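You operate a simulated robot arm through the tools that you are given. There is no shell and no other tool.

You run a simulated robot arm. Do the job below in one go: nothing can be reset, and whatever is moved stays where it is left.

TASK
Cool the heads with air and shut the machine down.
Fine: heat off, cooling air on till HOT goes out, then air and main switch off.

It is judged by the outcome, as a careful person would: the job done as asked, and still so three seconds after it is handed in. It fails if anything else is knocked over, pushed out of place, dropped, spilled or broken.

THE ROBOT
A 7-joint arm with a two-finger parallel gripper, fixed in place. Base frame: the origin is at the foot of the arm, x ahead of it, y to its left, z up; the work surface is at about z = 926. Readings come in mm, rad, newtons and seconds.
With the tool pointing down near the work surface it reaches from about 360 to 880 mm from the base axis. Its first joint turns from -2.496 to 2.496 rad. Payload 3 kg.
The TCP is the grasp point between the finger pads, 30 mm short of the fingertips. In the tool frame z runs along the fingers and y along their closing line. Largest opening 94 mm; finger width 28, thickness 10; the body of the gripper, 50 by 96 mm, starts 55 mm behind the TCP.
Orientation is that of the tool frame in the base frame, as [roll, pitch, yaw] about the fixed x, y, z axes, in that order (R = Rz(yaw) Ry(pitch) Rx(roll)). With the fingers straight down and closing along the base's y, the tool's x points along the base's -x, its y along +y and its z along -z.

THE INTERFACE
- The arm moves only by the tool send_rows. Its argument "motion" is a list of rows, each a list of 7 numbers: the opening, from 0 (shut) to 1 (fully open), then the shift along the base's x, y, z in cm, then the turn, a rotation vector about the base's x, y, z in rad. In form: [[jaw, dx, dy, dz, rx, ry, rz], ...]. A call has 1 to 20 rows; each row shifts and turns the commanded pose from where the row before left it. A row lasts 0.2 s, in which the tool goes at most 50 mm and 0.15 rad; a call with a longer step from one row to the next is refused whole, and so is a gripper value outside its range. Where a pose cannot be reached the arm comes as near as it can. A force on the tool above 90 N (or 10 N above the force at the start of the call, whichever is more), or a blocked arm, ends the call early, and 0.2 s more pass. The fingers move at their own pace (about 72 mm/s each) and stop on an object; they squeeze with about 31 N. The grip force told is the motor's: it shows also when the fingers shut on nothing. Time passes only in rows, and 0.2 s behind the last, so rows that do not move let the fingers close. It gives the time, the measured TCP pose, the force on the tool (base axes), the opening and the grip force at its end, in the units of the frame above (readings bear some noise), with the torque about the TCP (base axes, N m) and any sound that the robot's microphone picked up, and new pictures: "show" is both (left out), scene, wrist or none.
- Cameras (640 x 400 px; columns grow to the right, rows downward): "scene" is fixed at [51.7, -649.4, 1791.5]; the picture's right is [0.85, -0.52, 0.00], its down [-0.25, -0.41, -0.87] and it looks along [0.46, 0.75, -0.49] (base axes); focal length 345 px, centre (320, 200). "wrist" rides on the gripper at [76, 14, -102] in the tool frame; the picture's right is [-0.18, 0.98, 0.00], its down [-0.75, -0.14, -0.64] and it looks along [-0.63, -0.12, 0.77] (tool axes); focal length 243 px, centre (320, 200). There is no depth. A picture from a camera that has moved, and an enlarged one, comes with that camera's place and axes in the base frame and with its lens.
- zoom(camera, box): a new picture of the part [left, top, right, bottom] of that camera's present view, enlarged. No time passes.
- close_job(): hands the job in; it is judged then, once.

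Nothing tells you positions but the pictures and the camera data. Unless the task says otherwise, let go and move clear before handing in.

The tools are called as name(argument=value, ...) on one line, values as JSON. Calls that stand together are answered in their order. send_rows: Moves the arm, as the interface text tells. Its arguments: {"type":"object","properties":{"motion":{"type":"array"},"show":{"type":"string","enum":["both","scene","wrist","none"]}},"required":["motion"]} The other tools are called the same way: zoom (camera, box) takes an enlarged picture of a part of a camera's view; close_job () hands the job in.

At the start:

```text
time_s: 0.0
ee_pos: [417.9, 357.1, 1275.4]
tcp_rot: [3.142, 0.0, 3.141]
contact_force: [0.3, -0.2, 0.6]
wrist_torque: [-0.01, -0.04, 0.01]
opening: 94.1
grasp_force: 0.0
```

scene: 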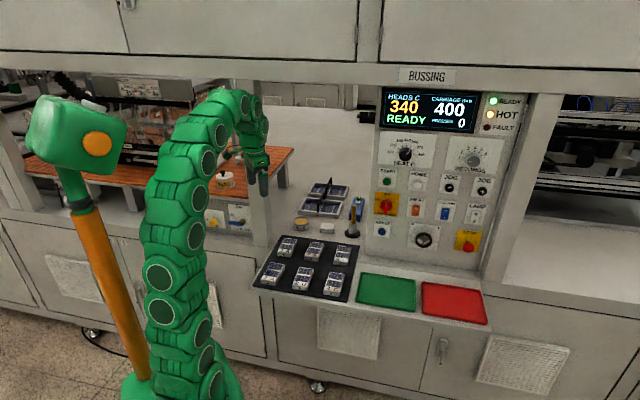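
wrist: 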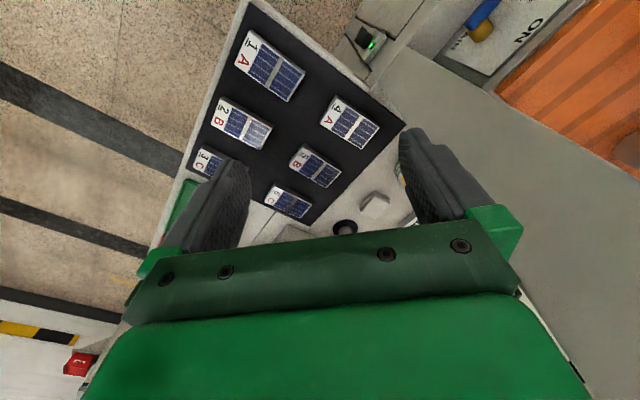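

I see a control panel on a bussing machine with a display (HEADS 340, READY, HOT lit), knobs, buttons and switches. I'll zoom in on the panel to read the labels before moving anything.

zoom(camera="scene", box=[360, 70, 540, 182])

zoom(camera="scene", box=[360, 160, 500, 270])

zoom(camera="scene", box=[180, 130, 380, 255])

```text
3.56 times, centred on (450, 126) of scene
camera zoom: at [51.7, -649.4, 1791.5], right [0.85, -0.52, 0.0], down [-0.25, -0.41, -0.87], along [0.46, 0.75, -0.49], focal length 1226 px, centre (-142, 463)
```

zoom: 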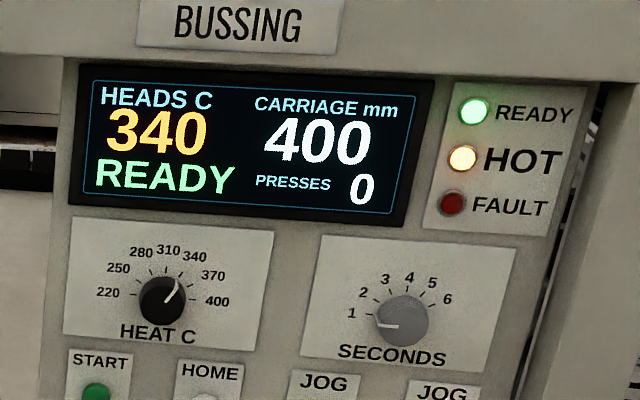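

```text
3.64 times, centred on (430, 215) of scene
camera zoom: at [51.7, -649.4, 1791.5], right [0.85, -0.52, 0.0], down [-0.25, -0.41, -0.87], along [0.46, 0.75, -0.49], focal length 1254 px, centre (-80, 146)
```

zoom: 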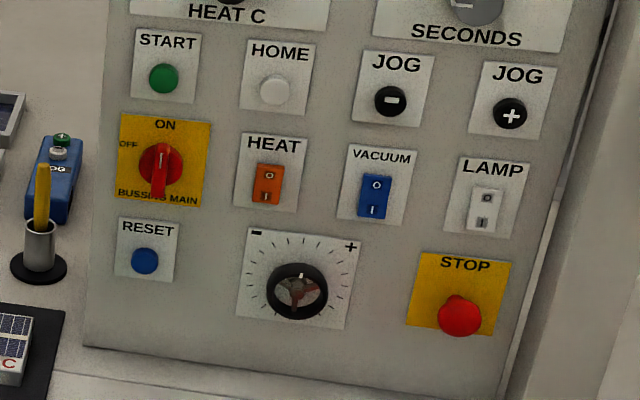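

```text
3.20 times, centred on (280, 192) of scene
camera zoom: at [51.7, -649.4, 1791.5], right [0.85, -0.52, 0.0], down [-0.25, -0.41, -0.87], along [0.46, 0.75, -0.49], focal length 1103 px, centre (448, 224)
```

zoom: 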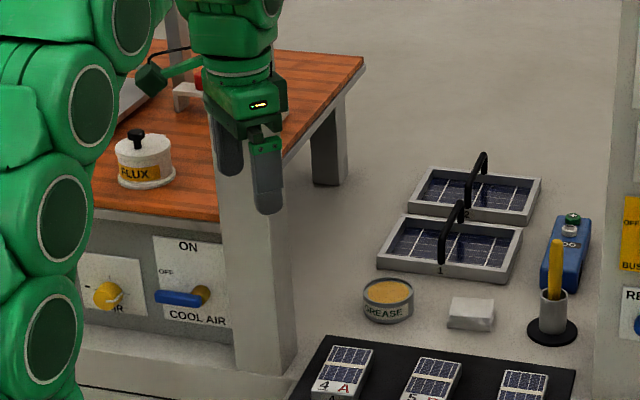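

The panel has a HEAT rocker, a BUSSING MAIN rotary switch and a COOL AIR lever on the left apron. I'll zoom closer on each of them.

zoom(camera="scene", box=[195, 195, 265, 240])

zoom(camera="scene", box=[370, 185, 460, 241])

zoom(camera="wrist", box=[340, 0, 640, 188])

zoom(camera="scene", box=[0, 80, 300, 260])

```text
8.89 times, centred on (230, 218) of scene
camera zoom: at [51.7, -649.4, 1791.5], right [0.85, -0.52, 0.0], down [-0.25, -0.41, -0.87], along [0.46, 0.75, -0.49], focal length 3064 px, centre (1120, 44)
```

zoom: 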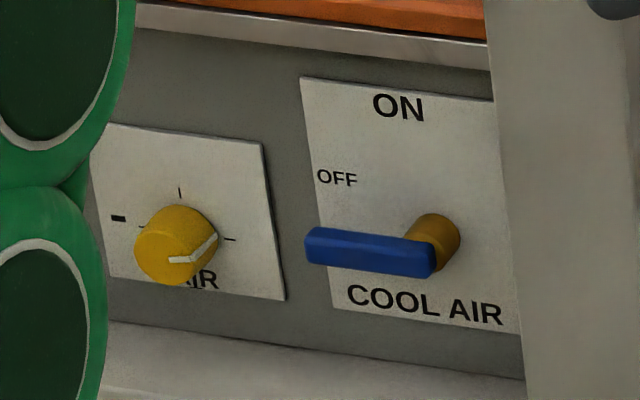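

```text
7.11 times, centred on (415, 213) of scene
camera zoom: at [51.7, -649.4, 1791.5], right [0.85, -0.52, 0.0], down [-0.25, -0.41, -0.87], along [0.46, 0.75, -0.49], focal length 2452 px, centre (-356, 108)
```

zoom: 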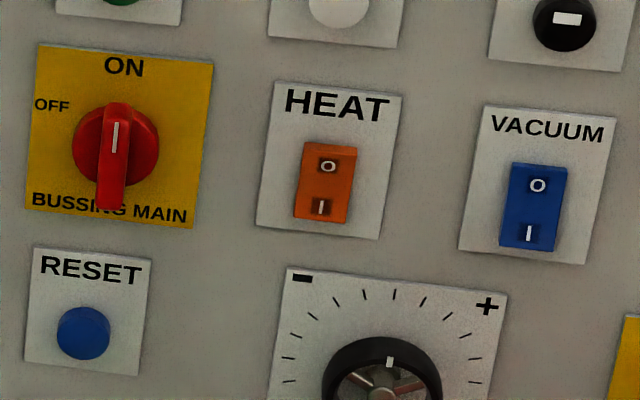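

```text
2.13 times, centred on (490, 94) of wrist
camera zoom: at [341.3, 371.5, 1378.2], right [0.18, 0.98, 0.0], down [0.75, -0.14, 0.64], along [0.63, -0.12, -0.77], focal length 516 px, centre (-42, 426)
```

zoom: 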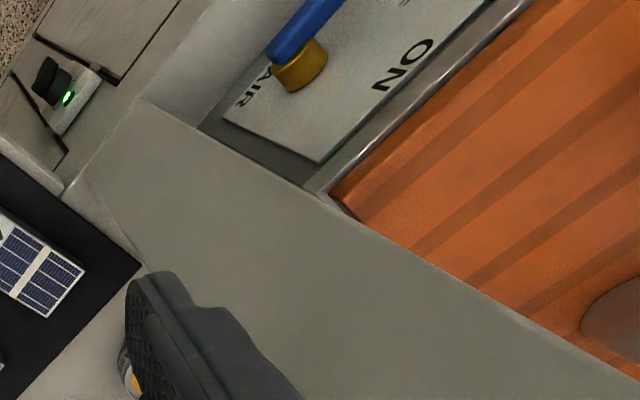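

```text
2.13 times, centred on (150, 170) of scene
camera zoom: at [51.7, -649.4, 1791.5], right [0.85, -0.52, 0.0], down [-0.25, -0.41, -0.87], along [0.46, 0.75, -0.49], focal length 736 px, centre (683, 264)
```

zoom: 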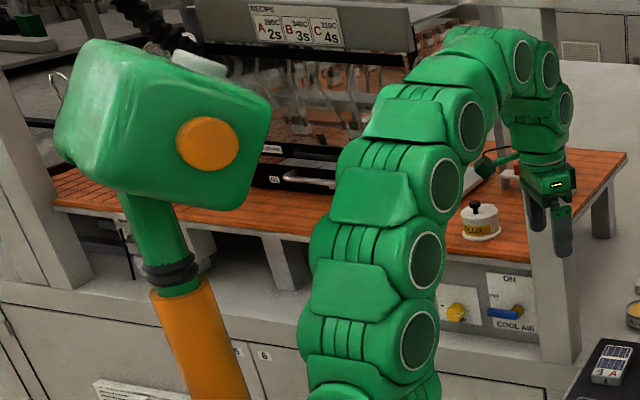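

The machine stands at about 45° to my base axes: the apron and panel lie roughly in the plane x+y≈967, with the COOL AIR lever near (400,525,1015), the HEAT rocker near (890,75,1155) and the main switch near (820,147,1160). First I'll back the arm into free space in front of the mat and start turning the tool to face the panel.

send_rows(motion=[[0.3, 1.2, -3.6, 0.6, 0, 0, 0], [0.3, 1.2, -3.6, 0.6, 0, 0, 0], [0.3, 1.2, -3.6, 0.6, 0, 0, 0], [0.3, 1.2, -3.6, 0.6, 0, 0, 0], [0.3, 1.2, -3.6, 0.6, 0, 0, 0], [0.3, 0, 0, 0, 0.0978, 0.0405, -0.0978], [0.3, 0, 0, 0, 0.0978, 0.0405, -0.0978], [0.3, 0, 0, 0, 0.0978, 0.0405, -0.0978], [0.3, 0, 0, 0, 0.0978, 0.0405, -0.0978], [0.3, 0, 0, 0, 0.0978, 0.0405, -0.0978], [0.3, 0, 0, 0, 0.0978, 0.0405, -0.0978]])

```text
time_s: 2.4
ee_pos: [476.4, 178.6, 1306.2]
tcp_rot: [2.634, -0.387, 2.635]
contact_force: [0.5, -0.6, 0.1]
wrist_torque: [-0.01, 0.02, -0.06]
opening: 28.4
grasp_force: 0.0
camera wrist: at [429.5, 160.8, 1423.8], right [0.72, 0.58, 0.37], down [0.56, -0.81, 0.17], along [0.4, 0.08, -0.91], focal length 243 px, centre (320, 200)
```

scene: 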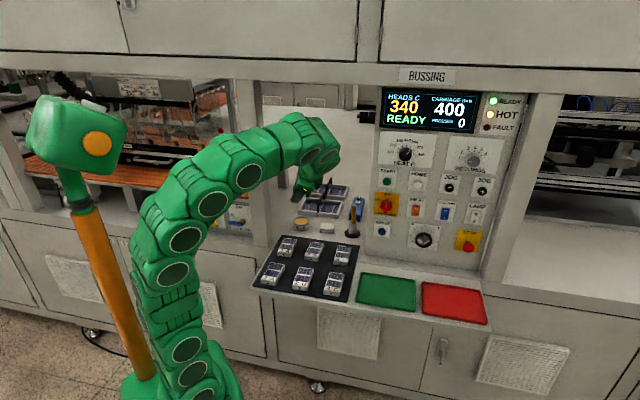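
wrist: 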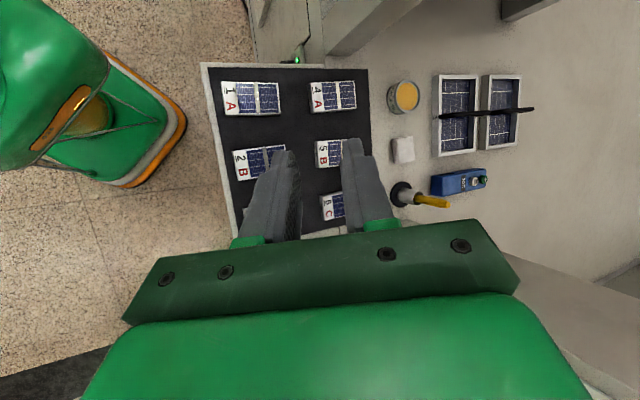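

The arm follows well and the table items (mat, holder with a yellow brush, trays) are now visible beneath. I'll finish turning the tool to face the panel with the camera above.

send_rows(motion=[[0.3, 0, 0, 0, 0.0978, 0.0405, -0.0978], [0.3, 0, 0, 0, 0.0978, 0.0405, -0.0978], [0.3, 0, 0, 0, 0.0978, 0.0405, -0.0978], [0.3, 0, 0, 0, 0.0978, 0.0405, -0.0978], [0.3, 0, 0, 0, 0.0978, 0.0405, -0.0978], [0.3, 0, 0, 0, 0.0978, 0.0405, -0.0978], [0.3, 0, 0, 0, 0.0978, 0.0405, -0.0978], [0.3, 0, 0, 0, 0.0978, 0.0405, -0.0978], [0.3, 0, 0, 0, 0.0978, 0.0405, -0.0978], [0.3, 0, 0, 0, 0.0978, 0.0405, -0.0978], [0.3, 0, 0, 0, 0.0978, 0.0405, -0.0978], [0.3, 0, 0, 0, 0.0978, 0.0405, -0.0978]])

```text
time_s: 5.0
ee_pos: [496.6, 168.2, 1330.7]
tcp_rot: [1.969, -1.531, 1.991]
contact_force: [-0.1, -1.8, 0.0]
wrist_torque: [-0.02, 0.01, 0.03]
opening: 27.9
grasp_force: 0.0
out of reach, approached as far as the arm can: row 11, 12
camera wrist: at [435.9, 87.2, 1407.8], right [0.72, -0.68, -0.15], down [-0.53, -0.4, -0.75], along [0.45, 0.62, -0.65], focal length 243 px, centre (320, 200)
```

scene: 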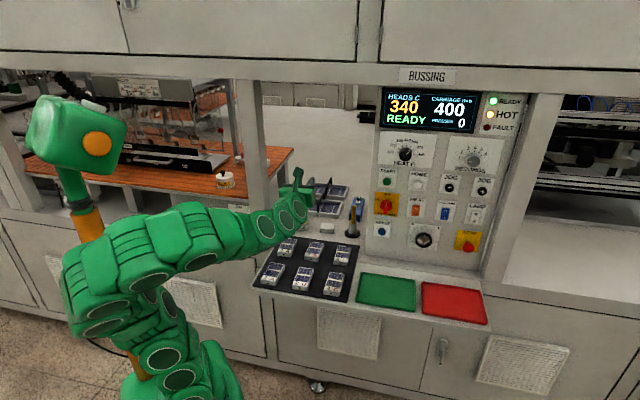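
wrist: 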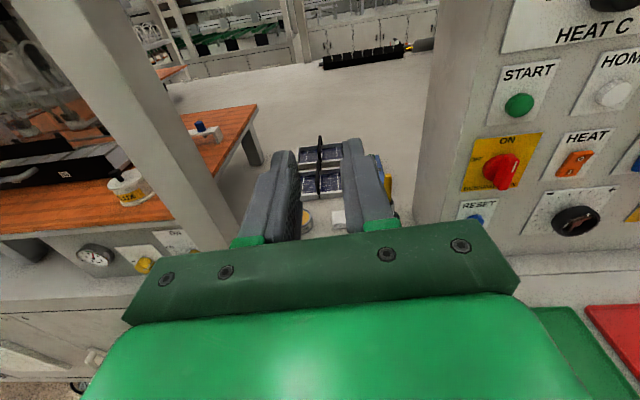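

The tool now faces the panel, camera above. Triangulating both cameras puts the HEAT rocker near (897,77,1155); I'll move to a standoff in front of it with the jaws shut and look again.

send_rows(motion=[[0, 3.3, -1.5, -1.5, 0, 0, 0], [0, 3.3, -1.5, -1.5, 0, 0, 0], [0, 3.3, -1.5, -1.5, 0, 0, 0], [0, 3.3, -1.5, -1.5, 0, 0, 0], [0, 3.3, -1.5, -1.5, 0, 0, 0], [0, 3.3, -1.5, -1.5, 0, 0, 0]])

```text
time_s: 6.4
ee_pos: [697.4, 79.5, 1238.6]
tcp_rot: [2.131, -1.57, 1.796]
contact_force: [0.3, 0.5, -0.3]
wrist_torque: [-0.02, 0.03, 0.01]
opening: 0.0
grasp_force: 30.7
camera wrist: at [635.4, -3.4, 1315.2], right [0.69, -0.7, -0.18], down [-0.55, -0.36, -0.75], along [0.46, 0.62, -0.63], focal length 243 px, centre (320, 200)
```

scene: 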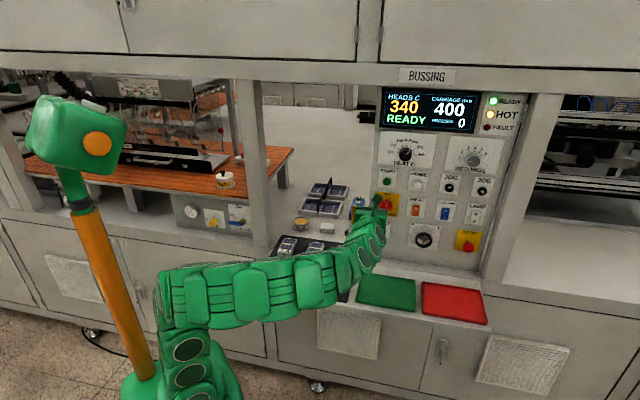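
wrist: 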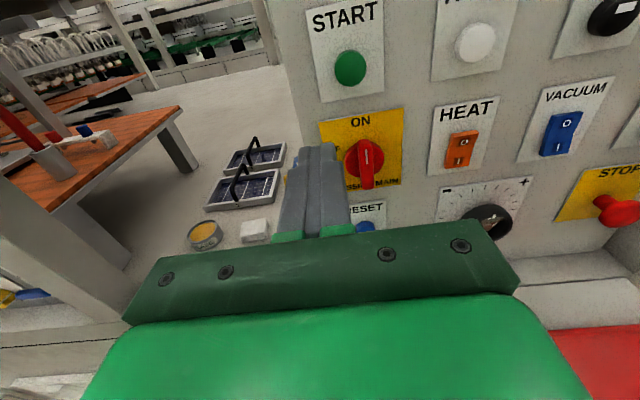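

The HEAT rocker triangulates to about (899,77,1158) in three views. I'll move the shut fingertips to about 40 mm in front of its upper "O" half.

send_rows(motion=[[0, 3.04, -1.03, -1.28, 0, 0, 0], [0, 3.04, -1.03, -1.28, 0, 0, 0], [0, 3.04, -1.03, -1.28, 0, 0, 0], [0, 3.04, -1.03, -1.28, 0, 0, 0], [0, 3.04, -1.03, -1.28, 0, 0, 0], [0, 0, 0, 0, 0, 0, 0]])

zoom(camera="wrist", box=[220, 60, 460, 260])

```text
time_s: 7.8
ee_pos: [847.5, 29.8, 1175.9]
tcp_rot: [1.515, -1.57, 2.414]
contact_force: [-0.4, -0.7, 0.1]
wrist_torque: [0.0, 0.0, 0.05]
opening: 0.2
grasp_force: 30.6
camera wrist: at [784.7, -53.6, 1251.6], right [0.7, -0.69, -0.18], down [-0.55, -0.35, -0.75], along [0.46, 0.63, -0.63], focal length 243 px, centre (320, 200)
```

scene: 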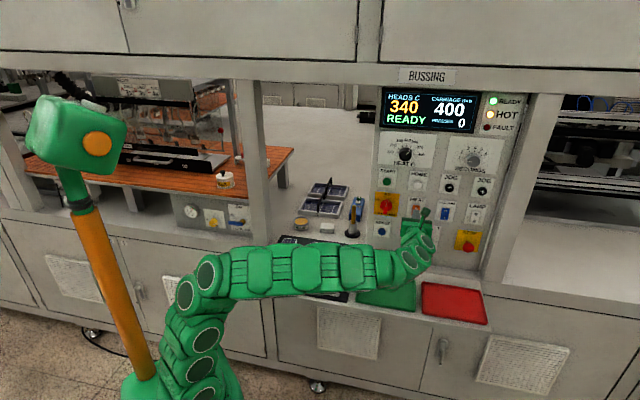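
wrist: 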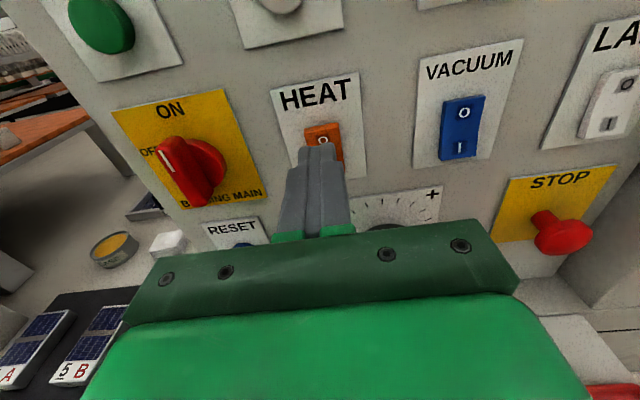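

```text
2.00 times, centred on (340, 160) of wrist
camera zoom: at [784.7, -53.6, 1251.6], right [0.7, -0.69, -0.18], down [-0.55, -0.35, -0.75], along [0.46, 0.63, -0.63], focal length 485 px, centre (280, 280)
```

zoom: 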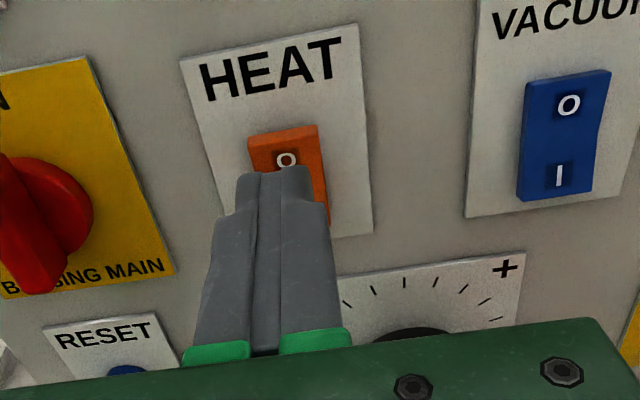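

The tips are lined up with the "O" half of the HEAT rocker (tip band z 1162–1190, rocker centre about 1158). I'll advance until I feel contact.

send_rows(motion=[[0, 0.7, 0.7, 0, 0, 0, 0], [0, 0.7, 0.7, 0, 0, 0, 0], [0, 0.5, 0.5, 0, 0, 0, 0], [0, 0.25, 0.25, 0, 0, 0, 0]])

zoom(camera="wrist", box=[220, 60, 460, 260])

```text
time_s: 8.8
ee_pos: [869.9, 49.6, 1176.2]
tcp_rot: [1.275, -1.569, 2.654]
contact_force: [0.1, 0.7, 0.0]
wrist_torque: [0.02, -0.01, -0.01]
opening: 0.2
grasp_force: 31.0
camera wrist: at [806.9, -33.1, 1252.0], right [0.7, -0.69, -0.18], down [-0.55, -0.35, -0.75], along [0.46, 0.63, -0.63], focal length 243 px, centre (320, 200)
```

scene: 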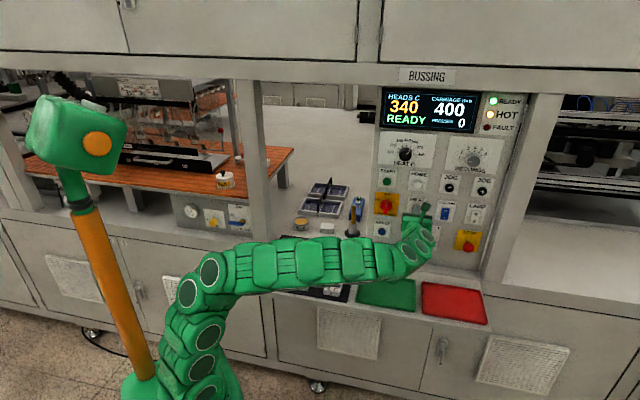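
wrist: 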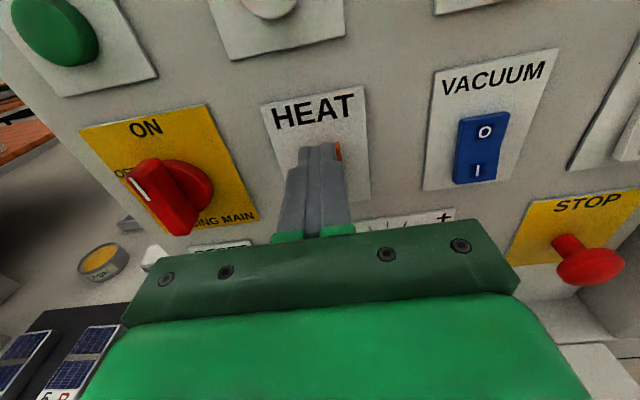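

```text
2.00 times, centred on (340, 160) of wrist
camera zoom: at [806.9, -33.1, 1252.0], right [0.7, -0.69, -0.18], down [-0.55, -0.35, -0.75], along [0.46, 0.63, -0.63], focal length 485 px, centre (280, 280)
```

zoom: 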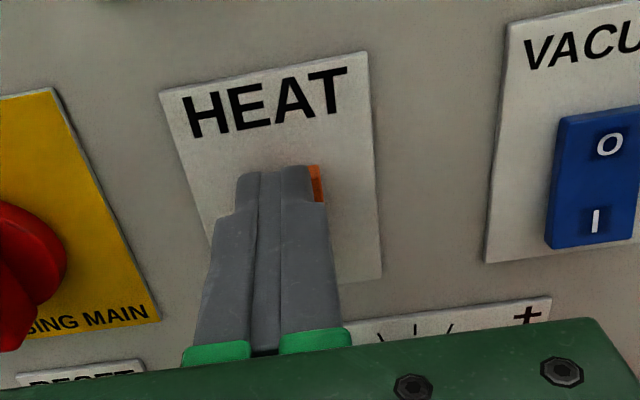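

No contact yet, with the tip at about 680 mm depth. I'll continue in small steps.

send_rows(motion=[[0, 0.2, 0.2, 0, 0, 0, 0], [0, 0.2, 0.2, 0, 0, 0, 0], [0, 0.2, 0.2, 0, 0, 0, 0]])

zoom(camera="wrist", box=[220, 60, 460, 260])

```text
time_s: 9.7
ee_pos: [874.1, 50.5, 1176.3]
tcp_rot: [0.633, -1.569, -2.995]
contact_force: [-13.0, -8.6, 1.9]
wrist_torque: [-0.14, 0.1, 0.15]
opening: 0.0
grasp_force: 30.9
stopped in row 3: the force on the tool passed its limit at 95 N (the readings are from after the stop); the commanded pose is now the measured one
camera wrist: at [811.1, -31.9, 1252.2], right [0.69, -0.7, -0.18], down [-0.55, -0.35, -0.76], along [0.46, 0.62, -0.63], focal length 243 px, centre (320, 200)
```

scene: 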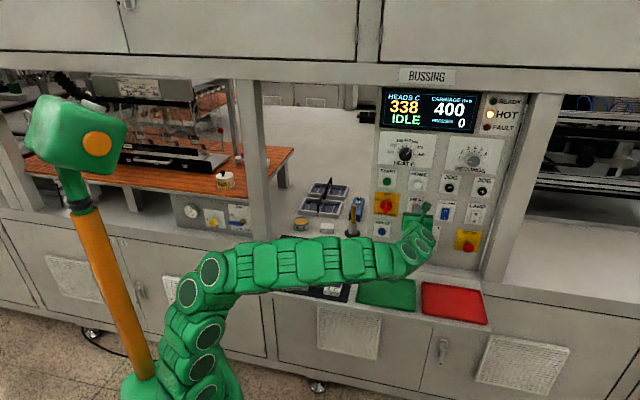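
wrist: 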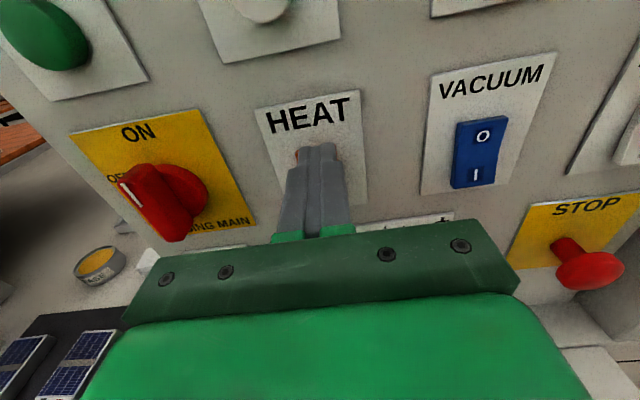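

```text
2.00 times, centred on (340, 160) of wrist
camera zoom: at [811.1, -31.9, 1252.2], right [0.69, -0.7, -0.18], down [-0.55, -0.35, -0.76], along [0.46, 0.62, -0.63], focal length 485 px, centre (280, 280)
```

zoom: 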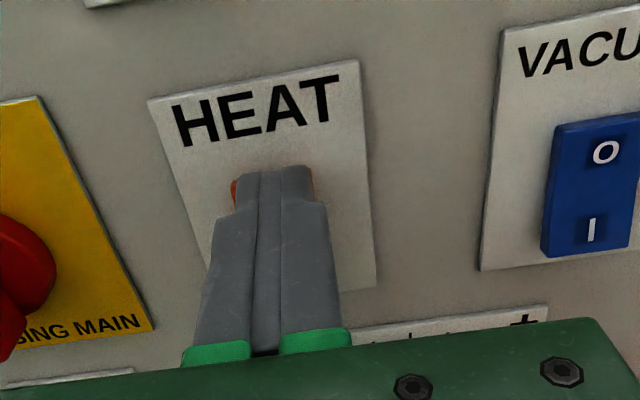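

Display now reads IDLE and 338 °C with READY out, so heat is off. I'll back away and check the rocker.

send_rows(motion=[[0, -1.0, -1.0, 0, 0, 0, 0], [0, -2.5, -2.5, 0, 0, 0, 0], [0, -2.5, -2.5, 0, 0, 0, 0], [0, 0, 0, 0, 0, 0, 0]])

zoom(camera="scene", box=[370, 80, 530, 180])

zoom(camera="wrist", box=[120, 40, 520, 290])

```text
time_s: 10.7
ee_pos: [814.7, -6.7, 1175.2]
tcp_rot: [0.845, -1.571, 3.077]
contact_force: [0.0, -0.1, 0.0]
wrist_torque: [-0.01, 0.02, -0.01]
opening: 0.0
grasp_force: 31.0
camera wrist: at [752.9, -89.8, 1251.4], right [0.69, -0.7, -0.18], down [-0.55, -0.35, -0.75], along [0.46, 0.62, -0.63], focal length 243 px, centre (320, 200)
```

scene: 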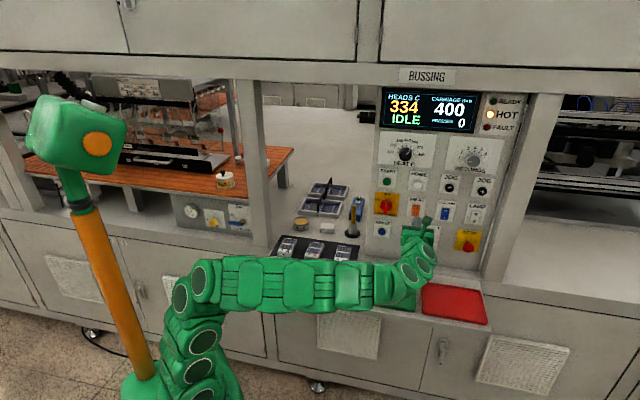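
wrist: 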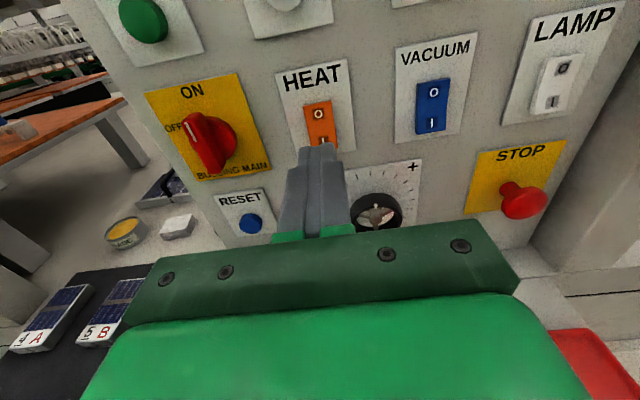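

```text
4.00 times, centred on (450, 130) of scene
camera zoom: at [51.7, -649.4, 1791.5], right [0.85, -0.52, 0.0], down [-0.25, -0.41, -0.87], along [0.46, 0.75, -0.49], focal length 1379 px, centre (-200, 480)
```

zoom: 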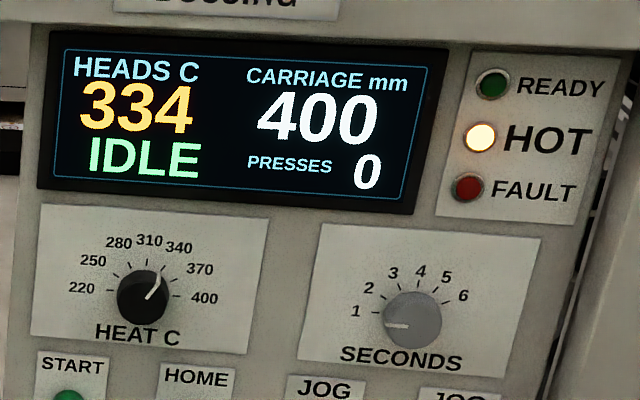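

```text
1.60 times, centred on (320, 165) of wrist
camera zoom: at [752.9, -89.8, 1251.4], right [0.69, -0.7, -0.18], down [-0.55, -0.35, -0.75], along [0.46, 0.62, -0.63], focal length 388 px, centre (320, 256)
```

zoom: 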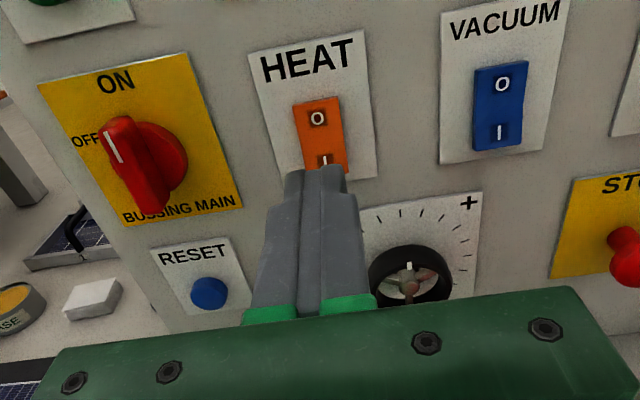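

Heat is off (O pressed, IDLE, 334 °C and falling). Next is the COOL AIR lever at the left apron; I'll travel along the front at a safe height, tilting the tool 30° down so the wrist keeps clear of the table.

send_rows(motion=[[0, -3.54, 3.21, 0, 0, 0, 0], [0, -3.54, 3.21, 0, 0, 0, 0], [0, -3.54, 3.21, 0, 0, 0, 0], [0, -3.54, 3.21, 0, 0, 0, 0], [0, -3.54, 3.21, 0, 0, 0, 0], [0, -3.54, 3.21, 0, 0, 0, 0], [0, -3.54, 3.21, 0, -0.0926, 0.0926, 0], [0, -3.54, 3.21, 0, -0.0926, 0.0926, 0], [0, -3.54, 3.21, 0, -0.0926, 0.0926, 0], [0, -3.54, 3.21, 0, -0.0926, 0.0926, 0], [0, -3.54, 3.21, 0, 0, 0, 0], [0, -3.54, 3.21, 0, 0, 0, 0], [0, -3.54, 3.21, 0, 0, 0, 0], [0, 0, 0, 0, 0, 0, 0]])

zoom(camera="wrist", box=[0, 0, 400, 250])

zoom(camera="scene", box=[170, 150, 330, 250])

```text
time_s: 13.6
ee_pos: [318.6, 431.6, 1201.9]
tcp_rot: [-2.648, -0.935, 0.446]
contact_force: [-0.5, 0.1, 0.4]
wrist_torque: [-0.02, 0.03, 0.0]
opening: 0.0
grasp_force: 31.0
out of reach, approached as far as the arm can: row 6, 7
stopped in row 14: the arm was blocked; the commanded pose is now the measured one
camera wrist: at [326.3, 366.9, 1313.4], right [0.61, -0.67, -0.42], down [-0.79, -0.57, -0.23], along [-0.09, 0.47, -0.88], focal length 243 px, centre (320, 200)
```

scene: 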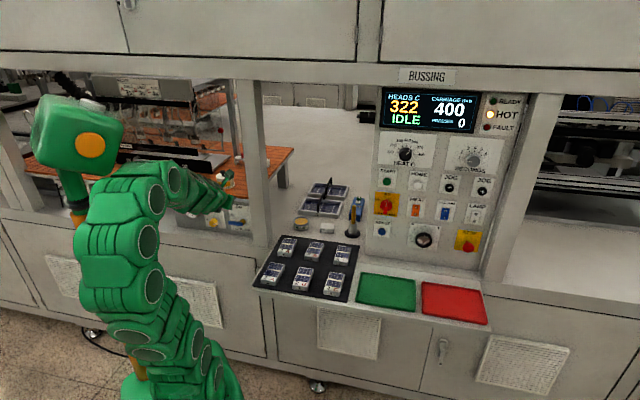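
wrist: 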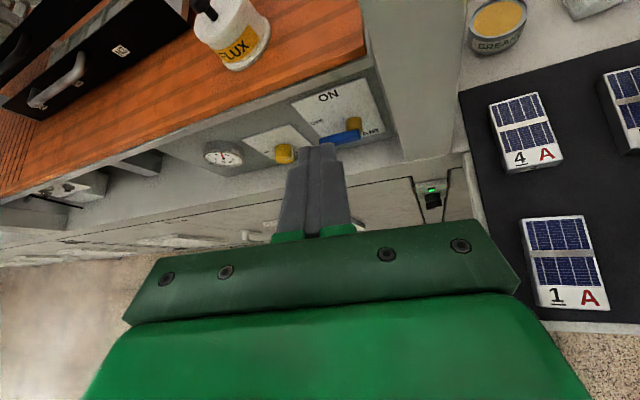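

```text
1.60 times, centred on (200, 125) of wrist
camera zoom: at [326.3, 366.9, 1313.4], right [0.61, -0.67, -0.42], down [-0.79, -0.57, -0.23], along [-0.09, 0.47, -0.88], focal length 388 px, centre (512, 320)
```

zoom: 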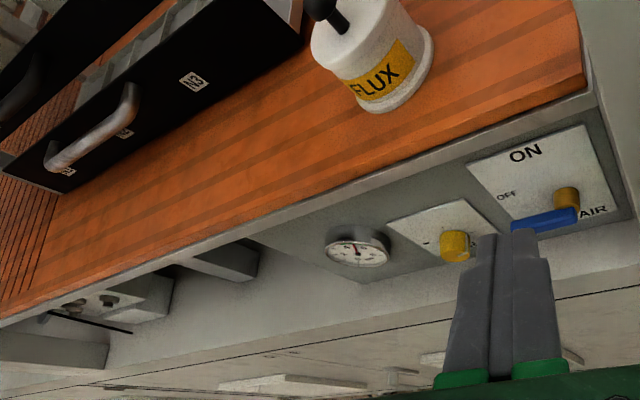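

```text
4.00 times, centred on (250, 200) of scene
camera zoom: at [51.7, -649.4, 1791.5], right [0.85, -0.52, 0.0], down [-0.25, -0.41, -0.87], along [0.46, 0.75, -0.49], focal length 1379 px, centre (600, 200)
```

zoom: 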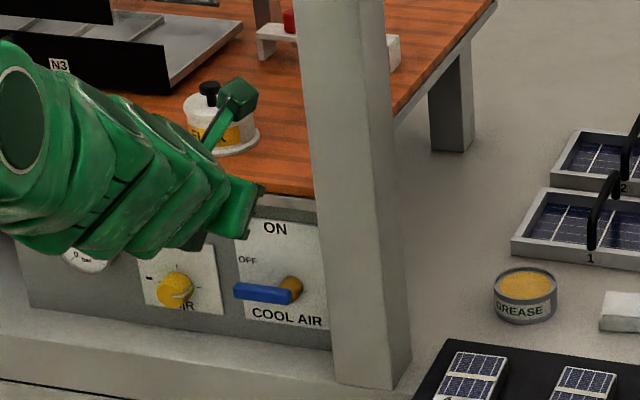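

The arm reported it was out of reach mid-way and then blocked at the end, though no force shows at the tool. Before going on I'll look at the arm's elbow and surroundings to see whether anything is touching.

zoom(camera="scene", box=[0, 80, 256, 240])

zoom(camera="scene", box=[20, 220, 300, 400])

zoom(camera="wrist", box=[240, 60, 440, 185])

```text
2.50 times, centred on (128, 160) of scene
camera zoom: at [51.7, -649.4, 1791.5], right [0.85, -0.52, 0.0], down [-0.25, -0.41, -0.87], along [0.46, 0.75, -0.49], focal length 862 px, centre (800, 300)
```

zoom: 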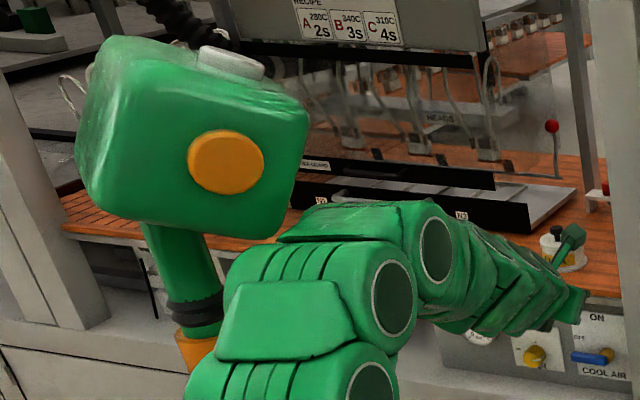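

```text
2.22 times, centred on (160, 310) of scene
camera zoom: at [51.7, -649.4, 1791.5], right [0.85, -0.52, 0.0], down [-0.25, -0.41, -0.87], along [0.46, 0.75, -0.49], focal length 766 px, centre (676, -44)
```

zoom: 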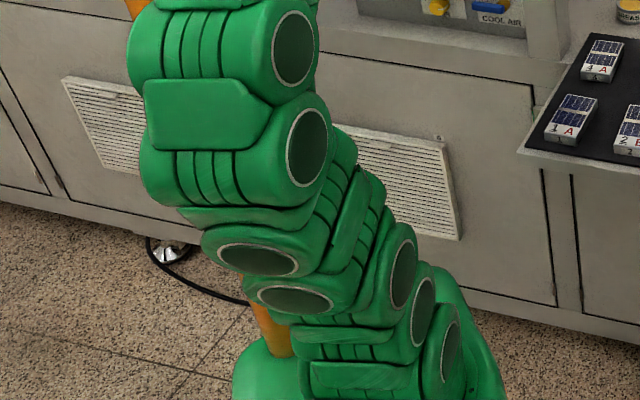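

```text
3.20 times, centred on (340, 122) of wrist
camera zoom: at [326.3, 366.9, 1313.4], right [0.61, -0.67, -0.42], down [-0.79, -0.57, -0.23], along [-0.09, 0.47, -0.88], focal length 776 px, centre (256, 448)
```

zoom: 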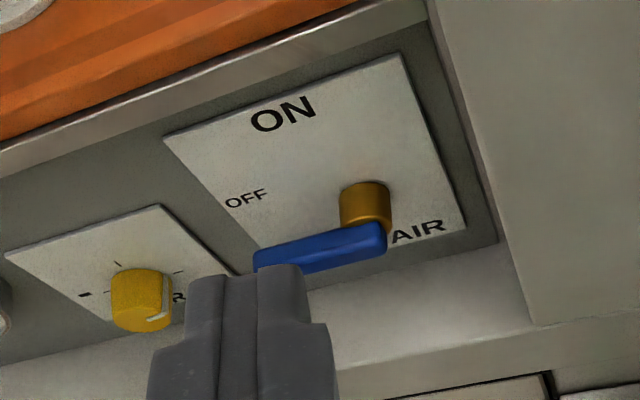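

The pole and head are part of the robot's own stand (probably what hindered the elbow); nothing in the cell was touched. I'll square up the tool, shift right and down a little, and take another view of the lever for a better fix.

send_rows(motion=[[0, 1.65, -1.18, -2.0, -0.0515, -0.08, -0.025], [0, 1.65, -1.18, -2.0, -0.0515, -0.08, -0.025], [0, 1.65, -1.18, -2.0, -0.0515, -0.08, -0.025], [0, 0, 0, 0, 0, 0, 0]])

zoom(camera="wrist", box=[160, 40, 400, 190])

```text
time_s: 14.8
ee_pos: [335.1, 437.5, 1152.0]
tcp_rot: [-2.673, -0.937, 0.435]
contact_force: [0.2, -0.7, -0.8]
wrist_torque: [0.02, -0.01, -0.01]
opening: 0.0
grasp_force: 31.3
out of reach, approached as far as the arm can: row 2, 3
stopped in row 4: the arm was blocked; the commanded pose is now the measured one
camera wrist: at [339.2, 374.4, 1263.4], right [0.59, -0.69, -0.41], down [-0.8, -0.55, -0.23], along [-0.07, 0.47, -0.88], focal length 243 px, centre (320, 200)
```

scene: 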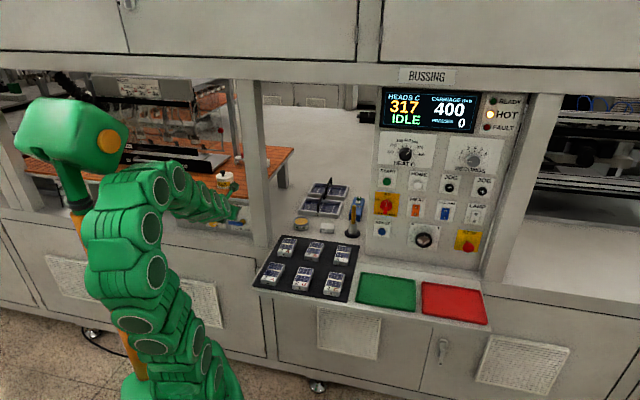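
wrist: 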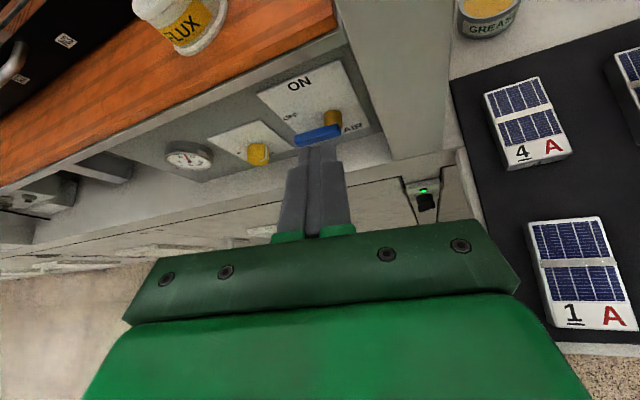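

```text
2.67 times, centred on (280, 115) of wrist
camera zoom: at [339.2, 374.4, 1263.4], right [0.59, -0.69, -0.41], down [-0.8, -0.55, -0.23], along [-0.07, 0.47, -0.88], focal length 647 px, centre (427, 427)
```

zoom: 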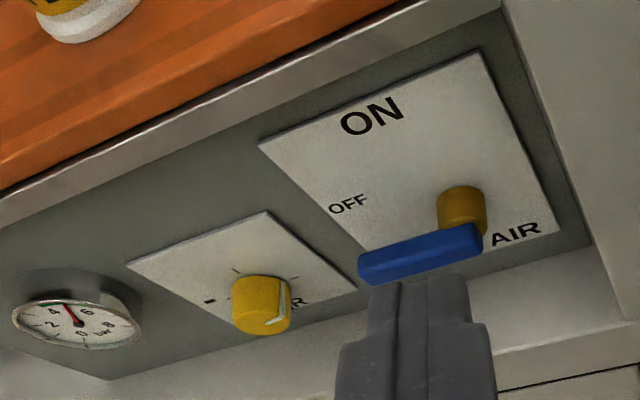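

The arm again says it is blocked, and the green head on the mast looks turned a little. I'll look closely at it before any further movement.

zoom(camera="scene", box=[0, 80, 256, 240])

zoom(camera="scene", box=[20, 220, 300, 400])

```text
2.50 times, centred on (128, 160) of scene
camera zoom: at [51.7, -649.4, 1791.5], right [0.85, -0.52, 0.0], down [-0.25, -0.41, -0.87], along [0.46, 0.75, -0.49], focal length 862 px, centre (800, 300)
```

zoom: 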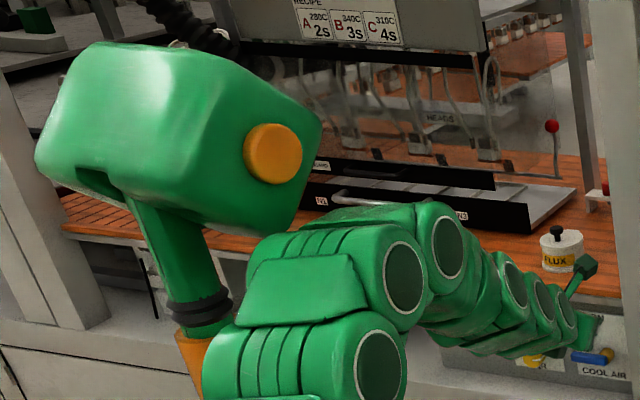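

```text
2.22 times, centred on (160, 310) of scene
camera zoom: at [51.7, -649.4, 1791.5], right [0.85, -0.52, 0.0], down [-0.25, -0.41, -0.87], along [0.46, 0.75, -0.49], focal length 766 px, centre (676, -44)
```

zoom: 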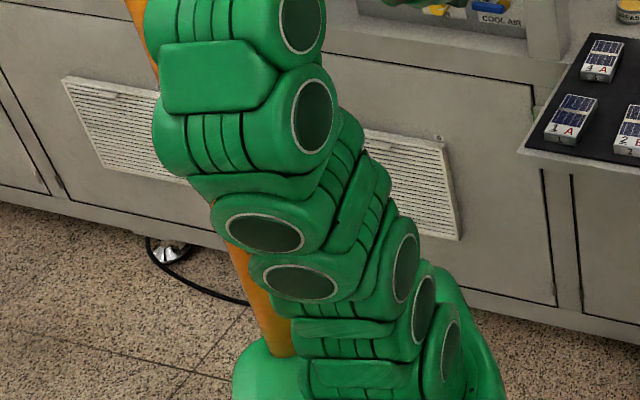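

The mast with the head rises from the robot's own base, and the elbow seems to brush it in this folded posture. I'll back out to free space and roll the wrist half a turn, returning to an elbow-up posture like the starting one, which is better for the lever.

send_rows(motion=[[0, 2.3, -2.7, 2.5, 0, 0, 0], [0, 2.3, -2.7, 2.5, 0, 0, 0], [0, 2.3, -2.7, 2.5, 0, 0, 0], [0, 2.3, -2.7, 2.5, 0, 0, 0], [0, 2.3, -2.7, 2.5, 0, 0, 0], [0, 0, 0, 0, -0.0726, -0.0916, 0.0933], [0, 0, 0, 0, -0.0726, -0.0916, 0.0933], [0, 0, 0, 0, -0.0726, -0.0916, 0.0933], [0, 0, 0, 0, -0.0726, -0.0916, 0.0933], [0, 0, 0, 0, -0.0726, -0.0916, 0.0933], [0, 0, 0, 0, -0.0726, -0.0916, 0.0933], [0, 0, 0, 0, -0.0726, -0.0916, 0.0933], [0, 0, 0, 0, -0.0726, -0.0916, 0.0933], [0, 0, 0, 0, -0.0726, -0.0916, 0.0933], [0, 0, 0, 0, -0.0726, -0.0916, 0.0933]])

```text
time_s: 18.0
ee_pos: [450.6, 303.5, 1279.0]
tcp_rot: [2.352, -0.319, 2.336]
contact_force: [-0.3, -0.3, 0.0]
wrist_torque: [-0.02, -0.03, -0.01]
opening: 0.1
grasp_force: 30.8
camera wrist: at [373.2, 292.7, 1380.3], right [0.77, 0.2, 0.6], down [0.17, -0.98, 0.1], along [0.61, 0.03, -0.79], focal length 243 px, centre (320, 200)
```

scene: 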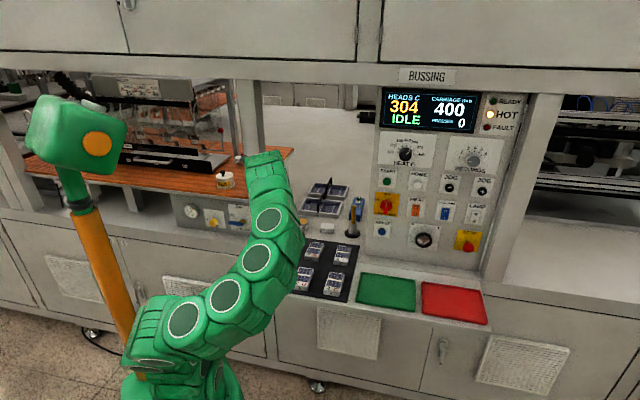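
wrist: 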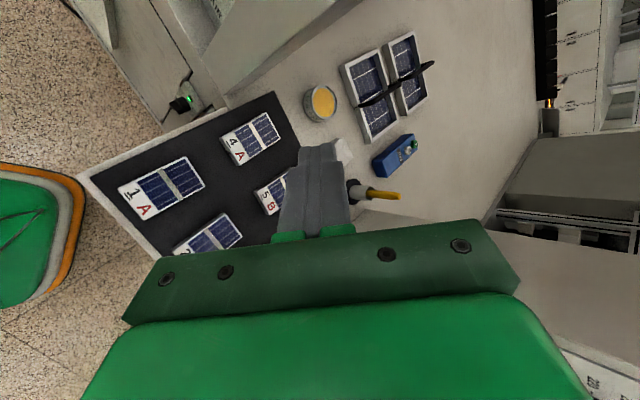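

The head returned to where it was by itself, so it's just the robot's own sprung head; the arm is free now. I'll complete the wrist roll while moving to a standoff in front of the COOL AIR lever.

send_rows(motion=[[0, -0.908, 1.202, -1.146, -0.0672, -0.0852, 0.0885], [0, -0.908, 1.202, -1.146, -0.0672, -0.0852, 0.0885], [0, -0.908, 1.202, -1.146, -0.0672, -0.0852, 0.0885], [0, -0.908, 1.202, -1.146, -0.0672, -0.0852, 0.0885], [0, -0.908, 1.202, -1.146, -0.0672, -0.0852, 0.0885], [0, -0.908, 1.202, -1.146, -0.0672, -0.0852, 0.0885], [0, -0.908, 1.202, -1.146, -0.0672, -0.0852, 0.0885], [0, -0.908, 1.202, -1.146, -0.0672, -0.0852, 0.0885], [0, -0.908, 1.202, -1.146, -0.0672, -0.0852, 0.0885], [0, -0.908, 1.202, -1.146, -0.0672, -0.0852, 0.0885], [0, -0.908, 1.202, -1.146, -0.0672, -0.0852, 0.0885], [0, -0.908, 1.202, -1.146, -0.0672, -0.0852, 0.0885], [0, -0.908, 1.202, -1.146, -0.0672, -0.0852, 0.0885]])

zoom(camera="wrist", box=[200, 0, 520, 200])

zoom(camera="scene", box=[170, 150, 330, 250])

```text
time_s: 20.8
ee_pos: [332.2, 458.4, 1129.0]
tcp_rot: [-3.14, 0.784, -2.354]
contact_force: [0.5, 0.4, -1.0]
wrist_torque: [-0.01, -0.01, -0.02]
opening: 0.0
grasp_force: 31.0
camera wrist: at [232.4, 379.4, 1147.5], right [-0.6, 0.79, 0.13], down [0.16, -0.04, 0.99], along [0.78, 0.62, -0.1], focal length 243 px, centre (320, 200)
```

scene: 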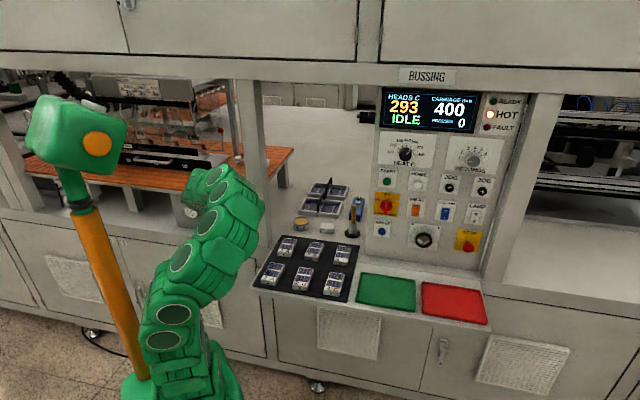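
wrist: 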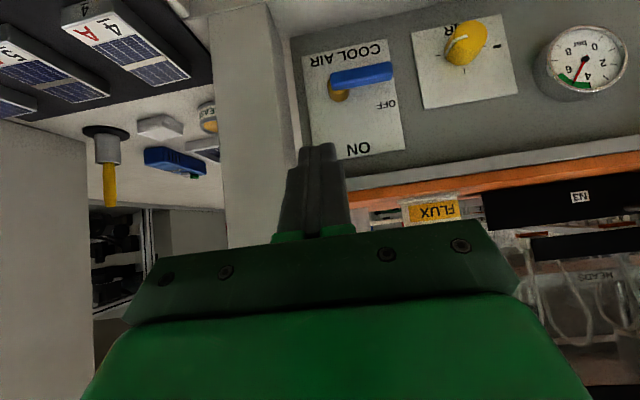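

```text
2.00 times, centred on (360, 100) of wrist
camera zoom: at [232.4, 379.4, 1147.5], right [-0.6, 0.79, 0.13], down [0.16, -0.04, 0.99], along [0.78, 0.62, -0.1], focal length 485 px, centre (240, 400)
```

zoom: 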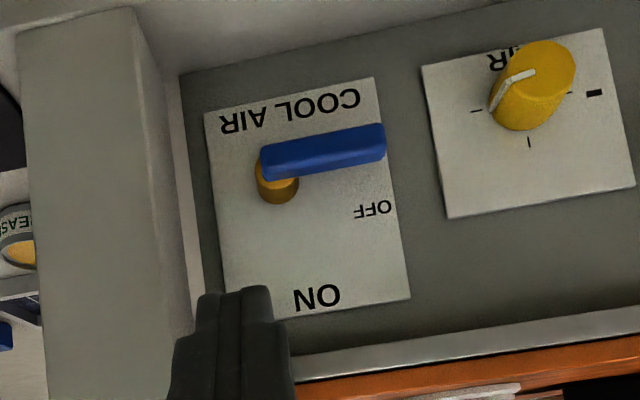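

```text
4.00 times, centred on (250, 200) of scene
camera zoom: at [51.7, -649.4, 1791.5], right [0.85, -0.52, 0.0], down [-0.25, -0.41, -0.87], along [0.46, 0.75, -0.49], focal length 1379 px, centre (600, 200)
```

zoom: 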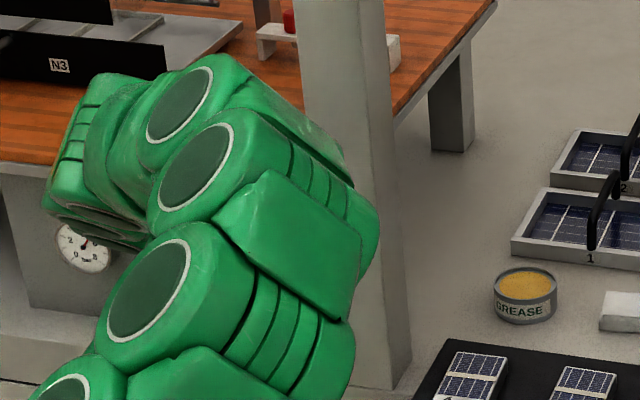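

Now I have a clear (upside-down) view: the COOL AIR plate is at depth ≈701, the lever pivot at e≈-107 (along-panel), z≈1001, with the lever pointing left to OFF about 62 mm long. I'll bring the shut fingers below the lever's outer end.

send_rows(motion=[[0, -1.11, 1.11, -3.78, 0, 0, 0], [0, -1.11, 1.11, -3.78, 0, 0, 0], [0, -1.11, 1.11, -3.78, 0, 0, 0], [0, -1.11, 1.11, -3.78, 0, 0, 0], [0, 2.2, 2.2, 0, 0, 0, 0], [0, 2.2, 2.2, 0, 0, 0, 0], [0, 0, 0, 0, 0, 0, 0]])

zoom(camera="wrist", box=[200, 60, 440, 210])

zoom(camera="scene", box=[170, 150, 330, 250])

```text
time_s: 22.4
ee_pos: [330.8, 548.4, 978.3]
tcp_rot: [3.141, 0.786, -2.359]
contact_force: [0.5, 0.1, 0.0]
wrist_torque: [-0.02, -0.01, -0.04]
opening: 0.0
grasp_force: 31.1
camera wrist: at [231.1, 469.5, 997.1], right [-0.6, 0.79, 0.13], down [0.16, -0.04, 0.99], along [0.78, 0.61, -0.1], focal length 243 px, centre (320, 200)
```

scene: 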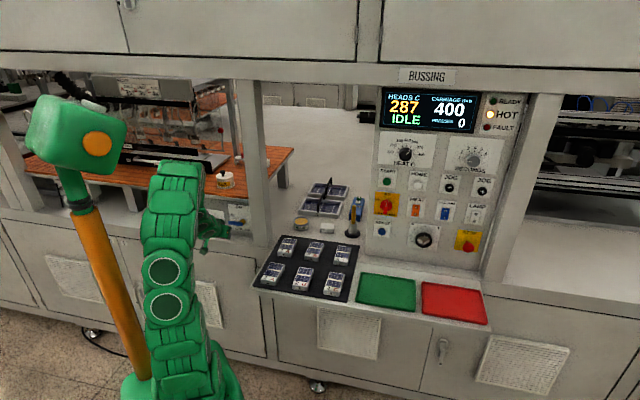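
wrist: 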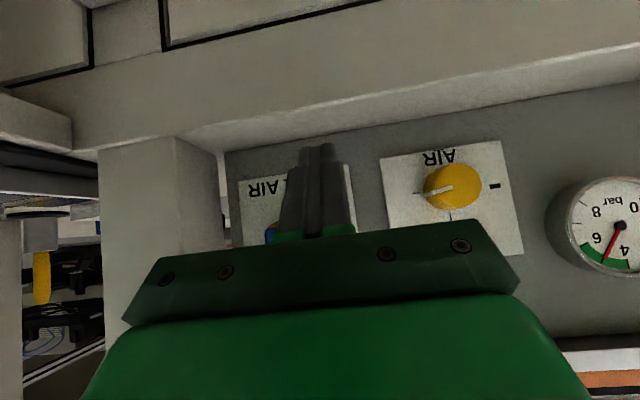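

```text
2.67 times, centred on (320, 135) of wrist
camera zoom: at [231.1, 469.5, 997.1], right [-0.6, 0.79, 0.13], down [0.16, -0.04, 0.99], along [0.78, 0.61, -0.1], focal length 647 px, centre (320, 373)
```

zoom: 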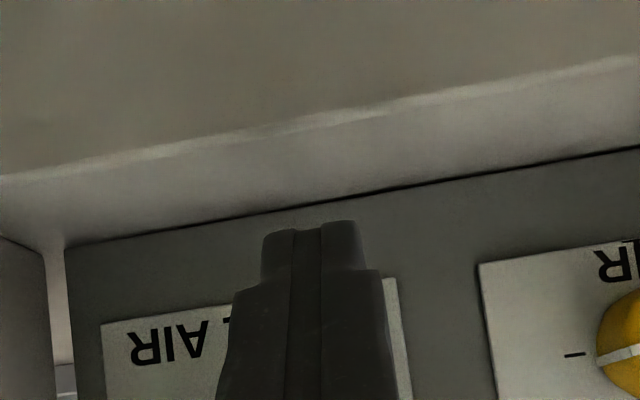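

```text
4.00 times, centred on (250, 200) of scene
camera zoom: at [51.7, -649.4, 1791.5], right [0.85, -0.52, 0.0], down [-0.25, -0.41, -0.87], along [0.46, 0.75, -0.49], focal length 1379 px, centre (600, 200)
```

zoom: 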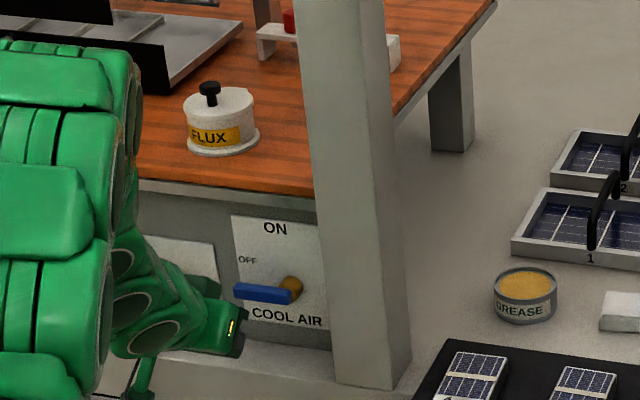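

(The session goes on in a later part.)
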